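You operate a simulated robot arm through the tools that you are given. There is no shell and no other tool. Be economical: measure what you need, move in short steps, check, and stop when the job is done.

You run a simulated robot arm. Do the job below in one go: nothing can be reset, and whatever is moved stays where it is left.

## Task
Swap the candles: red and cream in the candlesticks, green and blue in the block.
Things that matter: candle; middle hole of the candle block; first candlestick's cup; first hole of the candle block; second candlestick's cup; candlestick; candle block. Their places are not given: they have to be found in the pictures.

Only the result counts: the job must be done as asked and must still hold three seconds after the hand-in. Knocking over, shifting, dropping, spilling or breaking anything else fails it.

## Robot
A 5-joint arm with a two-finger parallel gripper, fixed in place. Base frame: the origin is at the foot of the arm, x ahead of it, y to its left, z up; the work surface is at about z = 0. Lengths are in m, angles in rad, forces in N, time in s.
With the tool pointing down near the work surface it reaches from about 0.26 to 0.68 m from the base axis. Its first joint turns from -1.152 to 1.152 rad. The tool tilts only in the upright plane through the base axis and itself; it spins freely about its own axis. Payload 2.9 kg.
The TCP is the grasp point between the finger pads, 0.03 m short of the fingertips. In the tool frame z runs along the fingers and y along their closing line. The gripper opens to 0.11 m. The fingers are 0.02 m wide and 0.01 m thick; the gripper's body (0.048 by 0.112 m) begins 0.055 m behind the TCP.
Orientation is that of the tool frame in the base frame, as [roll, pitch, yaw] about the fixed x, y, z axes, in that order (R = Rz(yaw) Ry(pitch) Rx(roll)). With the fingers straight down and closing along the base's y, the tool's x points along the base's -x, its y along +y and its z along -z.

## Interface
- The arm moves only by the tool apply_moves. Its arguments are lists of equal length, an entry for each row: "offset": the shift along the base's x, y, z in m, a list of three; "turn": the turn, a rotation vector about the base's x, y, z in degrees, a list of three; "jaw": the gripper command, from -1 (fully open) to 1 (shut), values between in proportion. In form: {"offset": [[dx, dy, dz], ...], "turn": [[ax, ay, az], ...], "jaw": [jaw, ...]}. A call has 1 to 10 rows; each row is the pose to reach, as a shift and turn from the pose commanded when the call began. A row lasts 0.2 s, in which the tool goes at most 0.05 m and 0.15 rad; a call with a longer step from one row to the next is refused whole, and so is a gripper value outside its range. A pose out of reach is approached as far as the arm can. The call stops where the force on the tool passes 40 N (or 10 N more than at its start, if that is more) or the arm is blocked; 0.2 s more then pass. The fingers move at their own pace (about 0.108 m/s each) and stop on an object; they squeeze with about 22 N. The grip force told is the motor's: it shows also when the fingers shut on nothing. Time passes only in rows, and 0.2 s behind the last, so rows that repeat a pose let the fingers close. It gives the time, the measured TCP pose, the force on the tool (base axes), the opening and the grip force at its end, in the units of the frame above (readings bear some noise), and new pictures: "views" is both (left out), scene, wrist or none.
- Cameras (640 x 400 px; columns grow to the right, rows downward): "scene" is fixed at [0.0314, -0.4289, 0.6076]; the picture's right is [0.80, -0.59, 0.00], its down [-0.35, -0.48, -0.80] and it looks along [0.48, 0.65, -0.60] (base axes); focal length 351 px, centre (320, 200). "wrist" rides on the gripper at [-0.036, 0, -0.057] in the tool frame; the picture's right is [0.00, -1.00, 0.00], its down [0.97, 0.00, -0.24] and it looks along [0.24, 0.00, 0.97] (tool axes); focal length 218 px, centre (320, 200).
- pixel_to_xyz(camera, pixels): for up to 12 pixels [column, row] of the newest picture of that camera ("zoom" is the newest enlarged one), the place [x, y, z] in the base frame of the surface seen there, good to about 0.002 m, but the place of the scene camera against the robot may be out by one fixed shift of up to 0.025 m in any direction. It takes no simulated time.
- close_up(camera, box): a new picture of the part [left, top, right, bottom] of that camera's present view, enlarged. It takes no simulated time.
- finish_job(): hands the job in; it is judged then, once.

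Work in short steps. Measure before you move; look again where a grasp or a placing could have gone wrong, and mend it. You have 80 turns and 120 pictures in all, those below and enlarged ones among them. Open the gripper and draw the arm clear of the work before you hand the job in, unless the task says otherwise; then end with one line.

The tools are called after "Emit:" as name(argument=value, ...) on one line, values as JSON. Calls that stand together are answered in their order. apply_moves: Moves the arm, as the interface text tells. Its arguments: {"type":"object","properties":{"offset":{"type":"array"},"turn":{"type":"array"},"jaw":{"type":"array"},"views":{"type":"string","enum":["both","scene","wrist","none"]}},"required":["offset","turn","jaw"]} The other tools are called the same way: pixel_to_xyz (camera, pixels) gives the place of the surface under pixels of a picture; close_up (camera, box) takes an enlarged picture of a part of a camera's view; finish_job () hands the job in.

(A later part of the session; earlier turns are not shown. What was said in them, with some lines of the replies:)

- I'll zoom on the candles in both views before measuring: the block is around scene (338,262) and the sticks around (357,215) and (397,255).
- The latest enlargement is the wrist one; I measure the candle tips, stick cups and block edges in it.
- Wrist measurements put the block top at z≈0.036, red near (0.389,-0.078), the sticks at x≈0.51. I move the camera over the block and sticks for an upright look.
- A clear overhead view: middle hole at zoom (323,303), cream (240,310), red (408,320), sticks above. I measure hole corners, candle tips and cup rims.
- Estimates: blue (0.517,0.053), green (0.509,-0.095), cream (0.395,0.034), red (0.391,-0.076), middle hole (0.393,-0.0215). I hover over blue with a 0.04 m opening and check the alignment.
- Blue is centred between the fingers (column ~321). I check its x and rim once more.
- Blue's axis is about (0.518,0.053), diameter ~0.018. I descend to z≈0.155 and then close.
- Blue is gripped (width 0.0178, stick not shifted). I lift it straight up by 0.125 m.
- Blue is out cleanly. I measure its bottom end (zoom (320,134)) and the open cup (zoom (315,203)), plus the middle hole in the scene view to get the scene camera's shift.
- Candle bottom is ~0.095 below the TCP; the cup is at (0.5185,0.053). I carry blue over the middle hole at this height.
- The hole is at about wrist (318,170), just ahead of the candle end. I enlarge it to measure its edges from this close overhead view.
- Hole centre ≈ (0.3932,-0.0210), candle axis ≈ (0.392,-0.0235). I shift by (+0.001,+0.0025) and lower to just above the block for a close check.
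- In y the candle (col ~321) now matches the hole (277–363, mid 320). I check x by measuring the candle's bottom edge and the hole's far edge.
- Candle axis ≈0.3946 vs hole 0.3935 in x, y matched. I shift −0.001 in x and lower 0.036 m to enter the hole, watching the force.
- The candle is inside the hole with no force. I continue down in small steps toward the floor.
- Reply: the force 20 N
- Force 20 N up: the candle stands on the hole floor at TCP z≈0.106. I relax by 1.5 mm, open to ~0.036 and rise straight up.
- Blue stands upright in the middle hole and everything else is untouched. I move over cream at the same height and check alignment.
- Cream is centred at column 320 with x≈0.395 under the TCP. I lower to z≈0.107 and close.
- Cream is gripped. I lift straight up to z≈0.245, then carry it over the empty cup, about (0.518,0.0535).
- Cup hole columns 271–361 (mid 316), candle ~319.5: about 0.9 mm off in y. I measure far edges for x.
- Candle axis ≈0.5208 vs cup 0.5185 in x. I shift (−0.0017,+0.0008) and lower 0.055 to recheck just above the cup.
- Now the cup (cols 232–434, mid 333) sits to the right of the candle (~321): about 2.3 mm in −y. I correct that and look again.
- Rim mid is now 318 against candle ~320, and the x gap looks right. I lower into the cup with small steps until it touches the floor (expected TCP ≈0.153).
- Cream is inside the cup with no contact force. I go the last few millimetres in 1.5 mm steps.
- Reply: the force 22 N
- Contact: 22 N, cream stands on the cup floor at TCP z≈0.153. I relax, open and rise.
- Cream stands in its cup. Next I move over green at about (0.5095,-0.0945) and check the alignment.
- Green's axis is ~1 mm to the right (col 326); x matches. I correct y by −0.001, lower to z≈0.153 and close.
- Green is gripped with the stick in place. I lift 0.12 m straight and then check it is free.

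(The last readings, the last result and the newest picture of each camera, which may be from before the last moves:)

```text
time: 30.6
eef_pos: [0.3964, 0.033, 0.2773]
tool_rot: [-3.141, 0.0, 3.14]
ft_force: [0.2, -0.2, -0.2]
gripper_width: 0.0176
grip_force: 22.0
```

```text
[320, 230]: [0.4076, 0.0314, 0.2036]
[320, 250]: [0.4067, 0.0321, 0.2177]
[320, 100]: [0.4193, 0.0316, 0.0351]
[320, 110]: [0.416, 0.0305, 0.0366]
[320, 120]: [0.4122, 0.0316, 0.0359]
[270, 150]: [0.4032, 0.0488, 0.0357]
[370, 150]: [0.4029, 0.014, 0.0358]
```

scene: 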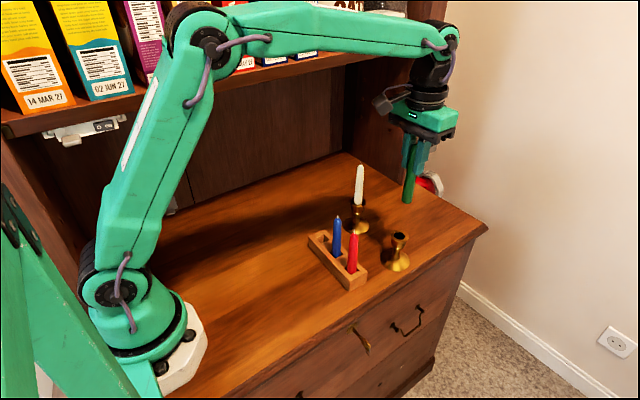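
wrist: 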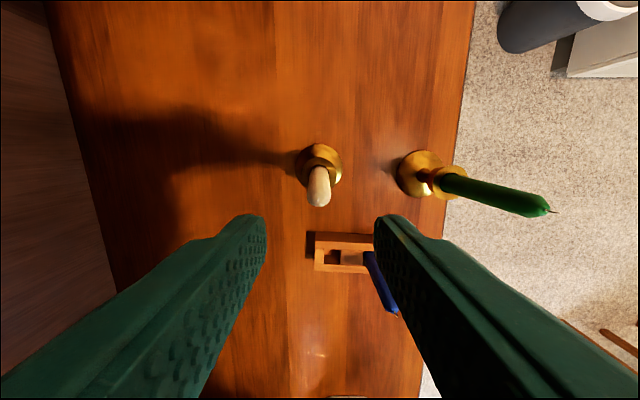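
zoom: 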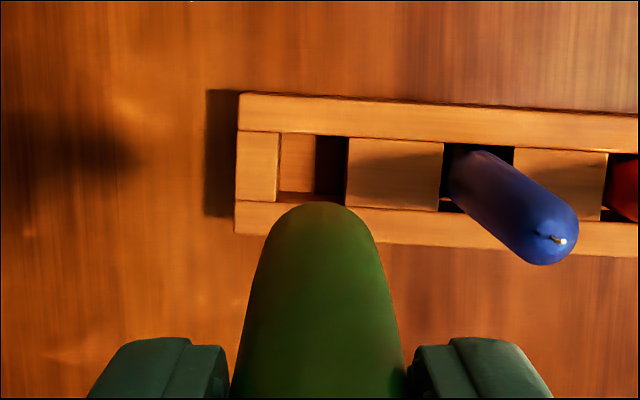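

Hole cols 279–348 (mid 313.5) vs candle ~320: shift +2 mm in y; x shift −1.3 mm. I lower to just above the block and recheck.

Emit:
apply_moves(offset=[[-0.0013, 0.002, -0.035], [-0.0013, 0.002, -0.07], [-0.0013, 0.002, -0.105], [-0.0013, 0.002, -0.12], [-0.0013, 0.002, -0.12], [-0.0013, 0.002, -0.12]], turn=[[0, 0, 0], [0, 0, 0], [0, 0, 0], [0, 0, 0], [0, 0, 0], [0, 0, 0]], jaw=[0.9, 0.9, 0.9, 0.9, 0.9, 0.9], views="none")

Emit:
close_up(camera="wrist", box=[270, 150, 370, 212])

Emit:
pixel_to_xyz(camera="zoom", pixels=[[320, 215], [320, 230], [320, 250], [320, 280], [320, 130], [320, 150], [320, 165], [100, 200], [540, 200]])

```text
time: 32.0
eef_pos: [0.3934, 0.0335, 0.1545]
tool_rot: [-3.141, 0.0, -3.141]
ft_force: [-0.2, 0.0, -1.2]
gripper_width: 0.0179
grip_force: 21.7
```

```text
6.40 times, centred on (320, 181) of wrist
```

zoom: 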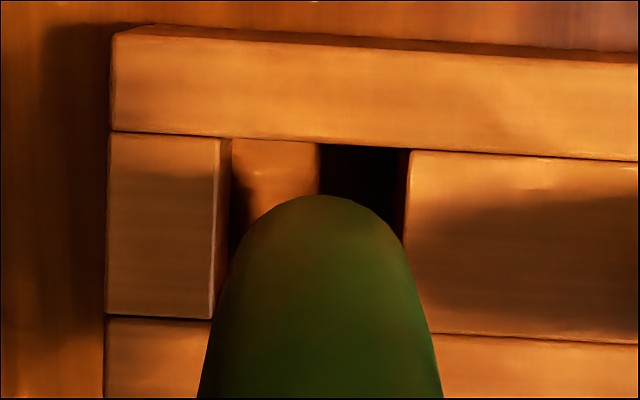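

```text
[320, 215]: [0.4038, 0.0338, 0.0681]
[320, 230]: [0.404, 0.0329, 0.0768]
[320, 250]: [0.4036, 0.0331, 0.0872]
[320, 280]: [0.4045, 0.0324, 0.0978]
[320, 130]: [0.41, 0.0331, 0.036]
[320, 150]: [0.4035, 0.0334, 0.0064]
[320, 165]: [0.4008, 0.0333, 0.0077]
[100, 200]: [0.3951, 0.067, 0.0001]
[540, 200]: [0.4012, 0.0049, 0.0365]
```

Candle ~1 mm right of hole mid (310 vs 320) and the x gap to the far rail is slightly large. I shift (+0.001,+0.001) and lower into the hole.

Emit:
apply_moves(offset=[[0.001, 0.001, -0.006], [0.001, 0.001, -0.012], [0.001, 0.001, -0.018], [0.001, 0.001, -0.024], [0.001, 0.001, -0.03], [0.001, 0.001, -0.036], [0.001, 0.001, -0.036]], turn=[[0, 0, 0], [0, 0, 0], [0, 0, 0], [0, 0, 0], [0, 0, 0], [0, 0, 0], [0, 0, 0]], jaw=[0.9, 0.9, 0.9, 0.9, 0.9, 0.9, 0.9], views="none")

Emit:
close_up(camera="scene", box=[290, 190, 400, 300])

Emit:
close_up(camera="wrist", box=[240, 130, 400, 230])

```text
time: 33.6
eef_pos: [0.3933, 0.0353, 0.1188]
tool_rot: [3.14, -0.001, -3.141]
ft_force: [0.1, -1.1, -1.1]
gripper_width: 0.0176
grip_force: 22.0
```

```text
3.64 times, centred on (345, 245) of scene
```

zoom: 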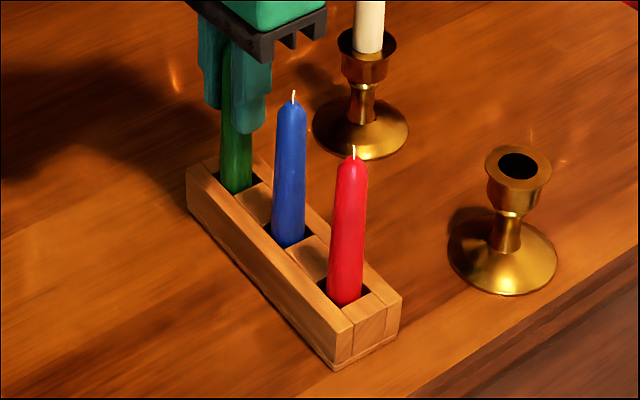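

```text
4.00 times, centred on (320, 180) of wrist
```

zoom: 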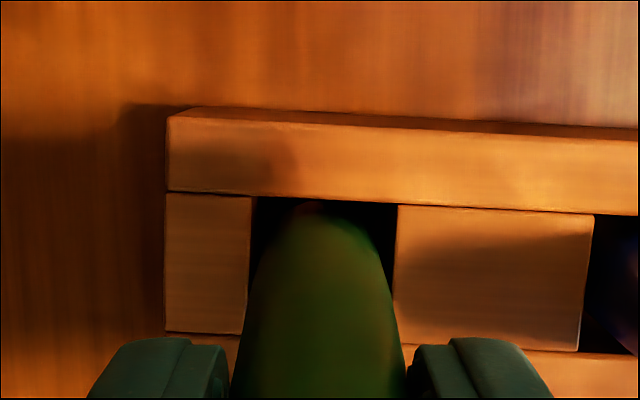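

Green is in the hole without force. I lower to the floor in small steps.

Emit:
apply_moves(offset=[[0, 0, -0.004], [0, 0, -0.007], [0, 0, -0.009], [0, 0, -0.0105], [0, 0, -0.0105]], turn=[[0, 0, 0], [0, 0, 0], [0, 0, 0], [0, 0, 0], [0, 0, 0]], jaw=[0.9, 0.9, 0.9, 0.9, 0.9], views="none")

```text
time: 34.8
eef_pos: [0.3938, 0.0371, 0.1091]
tool_rot: [3.14, 0.003, 3.142]
ft_force: [-5.0, -1.8, 19.6]
gripper_width: 0.0177
grip_force: 21.8
```

Floor contact (19.6 N). I relax upward 1.5 mm, open to 0.036 and rise.

Emit:
apply_moves(offset=[[0, 0, 0.0015], [0, 0, 0.0015], [0, 0, 0.0015], [0, 0, 0.03], [0, 0, 0.065], [0, 0, 0.1], [0, 0, 0.138], [0, 0, 0.138]], turn=[[0, 0, 0], [0, 0, 0], [0, 0, 0], [0, 0, 0], [0, 0, 0], [0, 0, 0], [0, 0, 0], [0, 0, 0]], jaw=[0.9, 0.35, 0.35, 0.35, 0.35, 0.35, 0.35, 0.35], views="none")

Emit:
close_up(camera="scene", box=[290, 150, 430, 300])

```text
time: 36.6
eef_pos: [0.3921, 0.0377, 0.2454]
tool_rot: [3.14, -0.001, 3.141]
ft_force: [0.0, -0.3, 0.5]
gripper_width: 0.0355
grip_force: 0.0
```

```text
2.67 times, centred on (360, 225) of scene
```

zoom: 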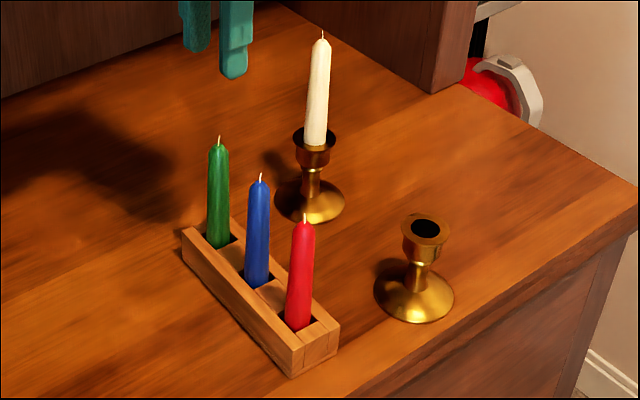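

Green stands in the cream's old hole. I move over red, about (0.391,-0.076), to check alignment.

Emit:
apply_moves(offset=[[0, -0.038, 0], [-0.0005, -0.076, 0], [-0.001, -0.113, 0], [-0.001, -0.113, 0], [-0.001, -0.113, 0]], turn=[[0, 0, 0], [0, 0, 0], [0, 0, 0], [0, 0, 0], [0, 0, 0]], jaw=[0.35, 0.35, 0.35, 0.35, 0.35], views="none")

Emit:
close_up(camera="wrist", box=[240, 130, 400, 230])

Emit:
pixel_to_xyz(camera="zoom", pixels=[[320, 270], [320, 250], [320, 220], [320, 200], [320, 180], [300, 230], [340, 230]])

```text
time: 37.8
eef_pos: [0.3953, -0.0753, 0.2472]
tool_rot: [-3.14, 0.001, -3.141]
ft_force: [-0.4, 0.4, -0.7]
gripper_width: 0.036
grip_force: 0.0
```

```text
4.00 times, centred on (320, 180) of wrist
```

zoom: 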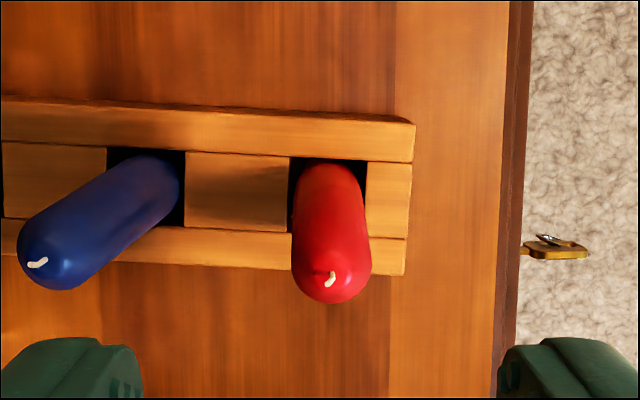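

```text
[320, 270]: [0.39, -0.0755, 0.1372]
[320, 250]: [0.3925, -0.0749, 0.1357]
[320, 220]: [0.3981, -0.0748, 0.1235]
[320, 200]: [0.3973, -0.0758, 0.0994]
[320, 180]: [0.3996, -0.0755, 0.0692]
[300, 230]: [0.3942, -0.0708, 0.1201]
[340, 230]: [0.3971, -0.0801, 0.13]
```

Red is ~2 mm to the right (col 331) and ~4 mm nearer than the TCP. I correct (−0.0042,−0.0022) and lower partway to verify.

Emit:
apply_moves(offset=[[-0.0042, -0.0022, -0.03], [-0.0042, -0.0022, -0.05], [-0.0042, -0.0022, -0.05], [-0.0042, -0.0022, -0.05]], turn=[[0, 0, 0], [0, 0, 0], [0, 0, 0], [0, 0, 0]], jaw=[0.35, 0.35, 0.35, 0.35], views="wrist")

Emit:
pixel_to_xyz(camera="wrist", pixels=[[321, 200], [321, 190], [321, 180], [312, 205], [330, 205], [321, 215], [321, 225]])

```text
time: 38.8
eef_pos: [0.3877, -0.0766, 0.1933]
tool_rot: [-3.14, 0.0, 3.14]
ft_force: [0.4, 0.1, -0.9]
gripper_width: 0.0358
grip_force: 0.1
```

wrist: 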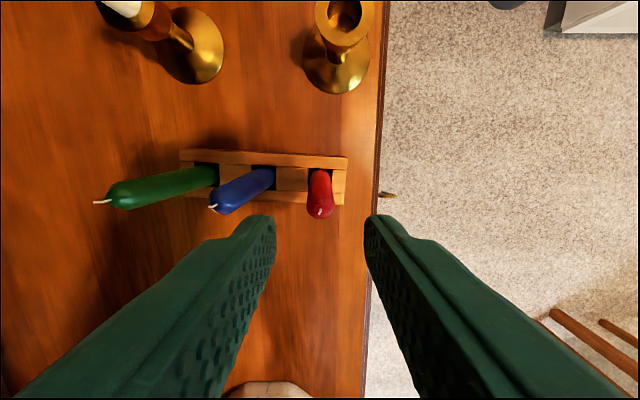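

```text
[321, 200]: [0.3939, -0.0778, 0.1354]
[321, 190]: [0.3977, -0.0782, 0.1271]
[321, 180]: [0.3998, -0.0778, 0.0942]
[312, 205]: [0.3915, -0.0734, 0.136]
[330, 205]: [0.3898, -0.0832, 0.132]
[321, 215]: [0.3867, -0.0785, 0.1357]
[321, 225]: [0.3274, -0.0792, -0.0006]
```

y is now centred (col ~320); red's axis x≈0.390 vs TCP 0.388. I shift +0.002, lower to z≈0.108 and close.

Emit:
apply_moves(offset=[[0.002, 0, -0.03], [0.002, 0, -0.06], [0.002, 0, -0.0855], [0.002, 0, -0.0855], [0.002, 0, -0.0855], [0.002, 0, -0.0855], [0.002, 0, -0.0855]], turn=[[0, 0, 0], [0, 0, 0], [0, 0, 0], [0, 0, 0], [0, 0, 0], [0, 0, 0], [0, 0, 0]], jaw=[0.35, 0.35, 0.35, 0.45, 0.6, 0.7, 0.9], views="none")

Emit:
close_up(camera="scene", box=[290, 150, 430, 300])

```text
time: 40.4
eef_pos: [0.3893, -0.0795, 0.1104]
tool_rot: [3.14, 0.0, 3.142]
ft_force: [0.5, 1.0, 0.7]
gripper_width: 0.0171
grip_force: 21.4
```

```text
2.67 times, centred on (360, 225) of scene
```

zoom: 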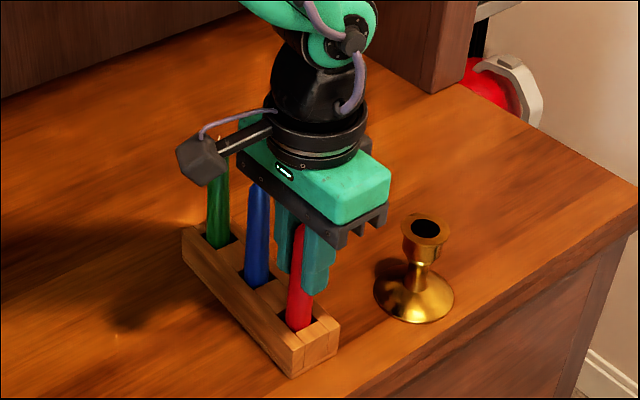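

Red is gripped. I lift 0.135 m straight up, then carry it over the empty right cup (~(0.5095,-0.0945)).

Emit:
apply_moves(offset=[[0, 0, 0.01], [0, 0, 0.03], [0, 0, 0.06], [0, 0, 0.1], [0, 0, 0.135], [0.035, -0.005, 0.135], [0.075, -0.01, 0.135], [0.11, -0.0145, 0.135], [0.12, -0.0155, 0.135], [0.12, -0.0155, 0.135]], turn=[[0, 0, 0], [0, 0, 0], [0, 0, 0], [0, 0, 0], [0, 0, 0], [0, 0, 0], [0, 0, 0], [0, 0, 0], [0, 0, 0], [0, 0, 0]], jaw=[0.9, 0.9, 0.9, 0.9, 0.9, 0.9, 0.9, 0.9, 0.9, 0.9], views="scene")

Emit:
close_up(camera="wrist", box=[240, 130, 400, 230])

Emit:
pixel_to_xyz(camera="zoom", pixels=[[320, 210], [320, 220], [320, 240], [320, 130], [320, 140], [320, 150], [255, 190], [390, 190]])

```text
time: 42.6
eef_pos: [0.5107, -0.0935, 0.2449]
tool_rot: [-3.141, 0.0, -3.141]
ft_force: [0.2, 0.2, -0.7]
gripper_width: 0.0175
grip_force: 22.4
```

scene: 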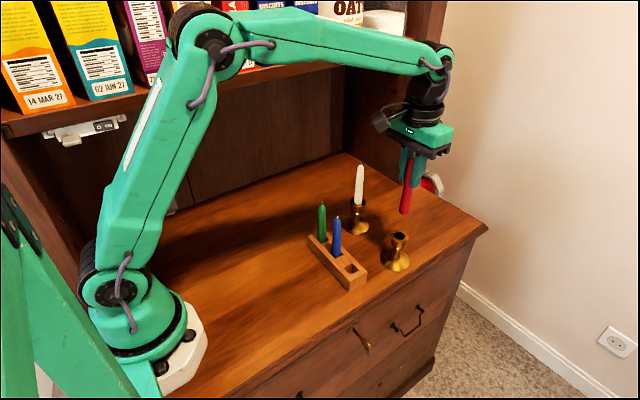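

```text
4.00 times, centred on (320, 180) of wrist
```

zoom: 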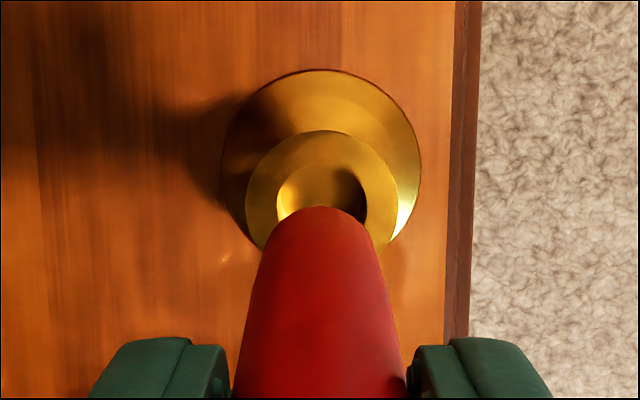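

```text
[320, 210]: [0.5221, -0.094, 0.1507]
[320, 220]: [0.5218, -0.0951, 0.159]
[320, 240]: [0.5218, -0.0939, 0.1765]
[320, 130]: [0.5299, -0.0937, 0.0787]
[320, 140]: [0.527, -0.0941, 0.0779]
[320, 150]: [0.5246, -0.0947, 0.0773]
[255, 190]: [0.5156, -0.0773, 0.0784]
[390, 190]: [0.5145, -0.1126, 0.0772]
```

y matches (321.5 vs ~320); x needs about −1 mm. I lower 0.055 with that shift and recheck.

Emit:
apply_moves(offset=[[-0.001, -0.0003, -0.03], [-0.001, -0.0003, -0.055], [-0.001, -0.0003, -0.055], [-0.001, -0.0003, -0.055]], turn=[[0, 0, 0], [0, 0, 0], [0, 0, 0], [0, 0, 0]], jaw=[0.9, 0.9, 0.9, 0.9], views="none")

Emit:
close_up(camera="scene", box=[350, 180, 450, 280])

Emit:
close_up(camera="wrist", box=[240, 130, 400, 230])

```text
time: 43.6
eef_pos: [0.5099, -0.0959, 0.1915]
tool_rot: [3.141, 0.0, 3.141]
ft_force: [0.5, 0.7, -0.5]
gripper_width: 0.0176
grip_force: 22.0
```

```text
4.00 times, centred on (400, 230) of scene
```

zoom: 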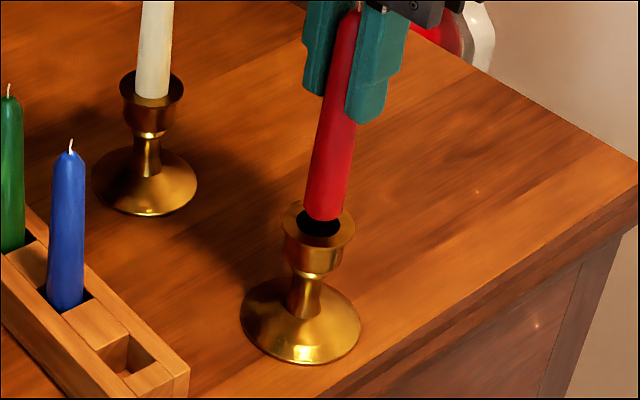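

```text
4.00 times, centred on (320, 180) of wrist
```

zoom: 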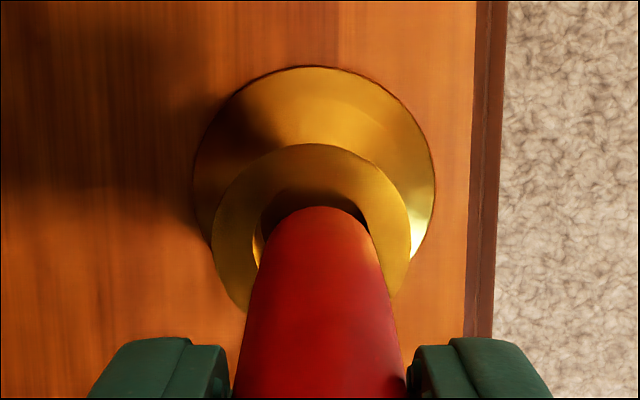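

Rim mid is 310 vs candle ~319: +1.6 mm in y; x gap matches the cream case. I correct and verify.

Emit:
apply_moves(offset=[[0, 0.0016, 0], [0, 0.0016, 0], [0, 0.0016, 0]], turn=[[0, 0, 0], [0, 0, 0], [0, 0, 0]], jaw=[0.9, 0.9, 0.9], views="none")

Emit:
close_up(camera="wrist", box=[240, 130, 400, 230])

```text
time: 44.4
eef_pos: [0.51, -0.0925, 0.1917]
tool_rot: [-3.14, 0.002, 3.141]
ft_force: [1.1, 0.0, -1.2]
gripper_width: 0.0175
grip_force: 22.1
```

```text
4.00 times, centred on (320, 180) of wrist
```

zoom: 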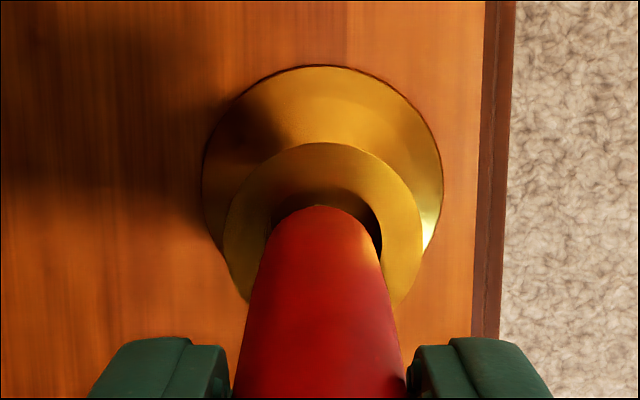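

Rim mid 322 vs candle ~319.5: good. I lower into the cup with small steps.

Emit:
apply_moves(offset=[[0, -0.0005, -0.008], [0, -0.0005, -0.016], [0, -0.0005, -0.023], [0, -0.0005, -0.029], [0, -0.0005, -0.0315], [0, -0.0005, -0.0315]], turn=[[0, 0, 0], [0, 0, 0], [0, 0, 0], [0, 0, 0], [0, 0, 0], [0, 0, 0]], jaw=[0.9, 0.9, 0.9, 0.9, 0.9, 0.9], views="none")

Emit:
close_up(camera="scene", box=[350, 180, 450, 280])

```text
time: 45.8
eef_pos: [0.5103, -0.0929, 0.1602]
tool_rot: [-3.139, 0.001, -3.14]
ft_force: [0.7, -1.0, -0.8]
gripper_width: 0.0177
grip_force: 21.9
```

```text
4.00 times, centred on (400, 230) of scene
```

zoom: 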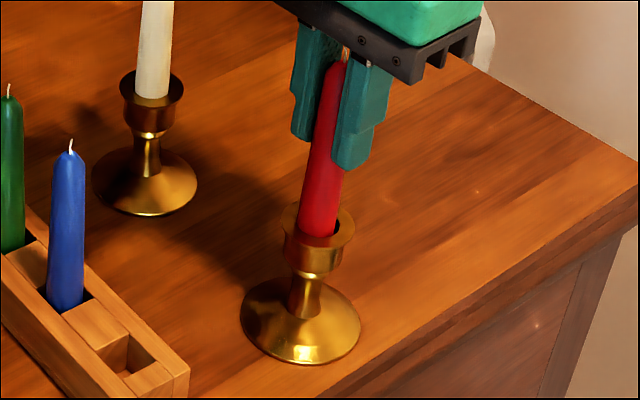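

Red is in the cup without force. I go down in 1.5 mm steps to contact.

Emit:
apply_moves(offset=[[0, 0, -0.0015], [0, 0, -0.003], [0, 0, -0.0045], [0, 0, -0.0045]], turn=[[0, 0, 0], [0, 0, 0], [0, 0, 0], [0, 0, 0]], jaw=[0.9, 0.9, 0.9, 0.9], views="none")

```text
time: 46.8
eef_pos: [0.5091, -0.0938, 0.1577]
tool_rot: [3.141, 0.001, -3.141]
ft_force: [-4.9, 1.7, 17.8]
gripper_width: 0.0173
grip_force: 22.1
```

Contact at 18 N, z≈0.1577 as expected. I relax, open and rise clear.

Emit:
apply_moves(offset=[[0, 0, 0.0015], [0, 0, 0.0015], [0, 0, 0.0015], [0, 0, 0.03], [0, 0, 0.065], [0, 0, 0.1], [0, 0, 0.14], [0, 0, 0.18], [0, 0, 0.18]], turn=[[0, 0, 0], [0, 0, 0], [0, 0, 0], [0, 0, 0], [0, 0, 0], [0, 0, 0], [0, 0, 0], [0, 0, 0], [0, 0, 0]], jaw=[0.9, 0.35, 0.2, 0.2, 0.2, 0.2, 0.2, 0.2, 0.2], views="wrist")

Emit:
close_up(camera="scene", box=[290, 150, 430, 300])

```text
time: 48.8
eef_pos: [0.5122, -0.0927, 0.336]
tool_rot: [3.141, -0.001, 3.141]
ft_force: [-0.5, 0.5, 0.5]
gripper_width: 0.0441
grip_force: 0.0
```

wrist: 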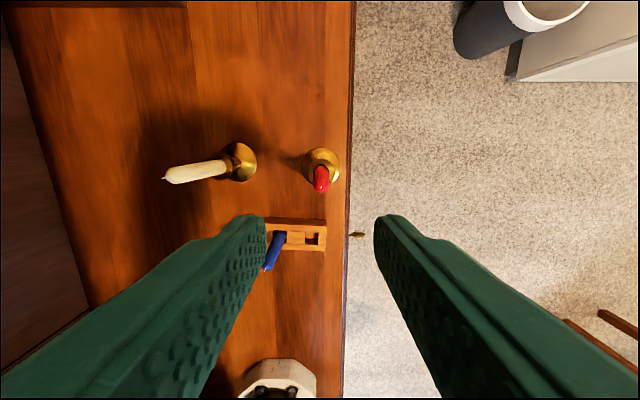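

```text
2.67 times, centred on (360, 225) of scene
```

zoom: 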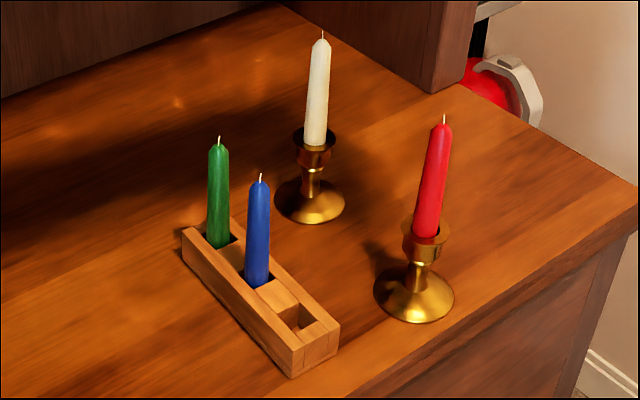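

All four candles stand seated: cream and red in the sticks, green and blue in the block. The gripper is open and well above everything, so I open it fully and hand in.

Emit:
apply_moves(offset=[[-0.02, 0, 0.03], [-0.02, 0, 0.03], [-0.02, 0, 0.03]], turn=[[0, 0, 0], [0, 0, 0], [0, 0, 0]], jaw=[-0.5, -1, -1], views="none")

Emit:
finish_job()

```text
time: 49.6
eef_pos: [0.4919, -0.0935, 0.3659]
tool_rot: [-3.14, 0.0, 3.141]
ft_force: [0.6, -0.4, -0.2]
gripper_width: 0.1099
grip_force: 0.0
```

```text
The job is handed in.
```

The swap is done and handed in: the red and cream candles now stand in the candlesticks, and green and blue stand in the block (green in cream's old hole, blue in the middle one).
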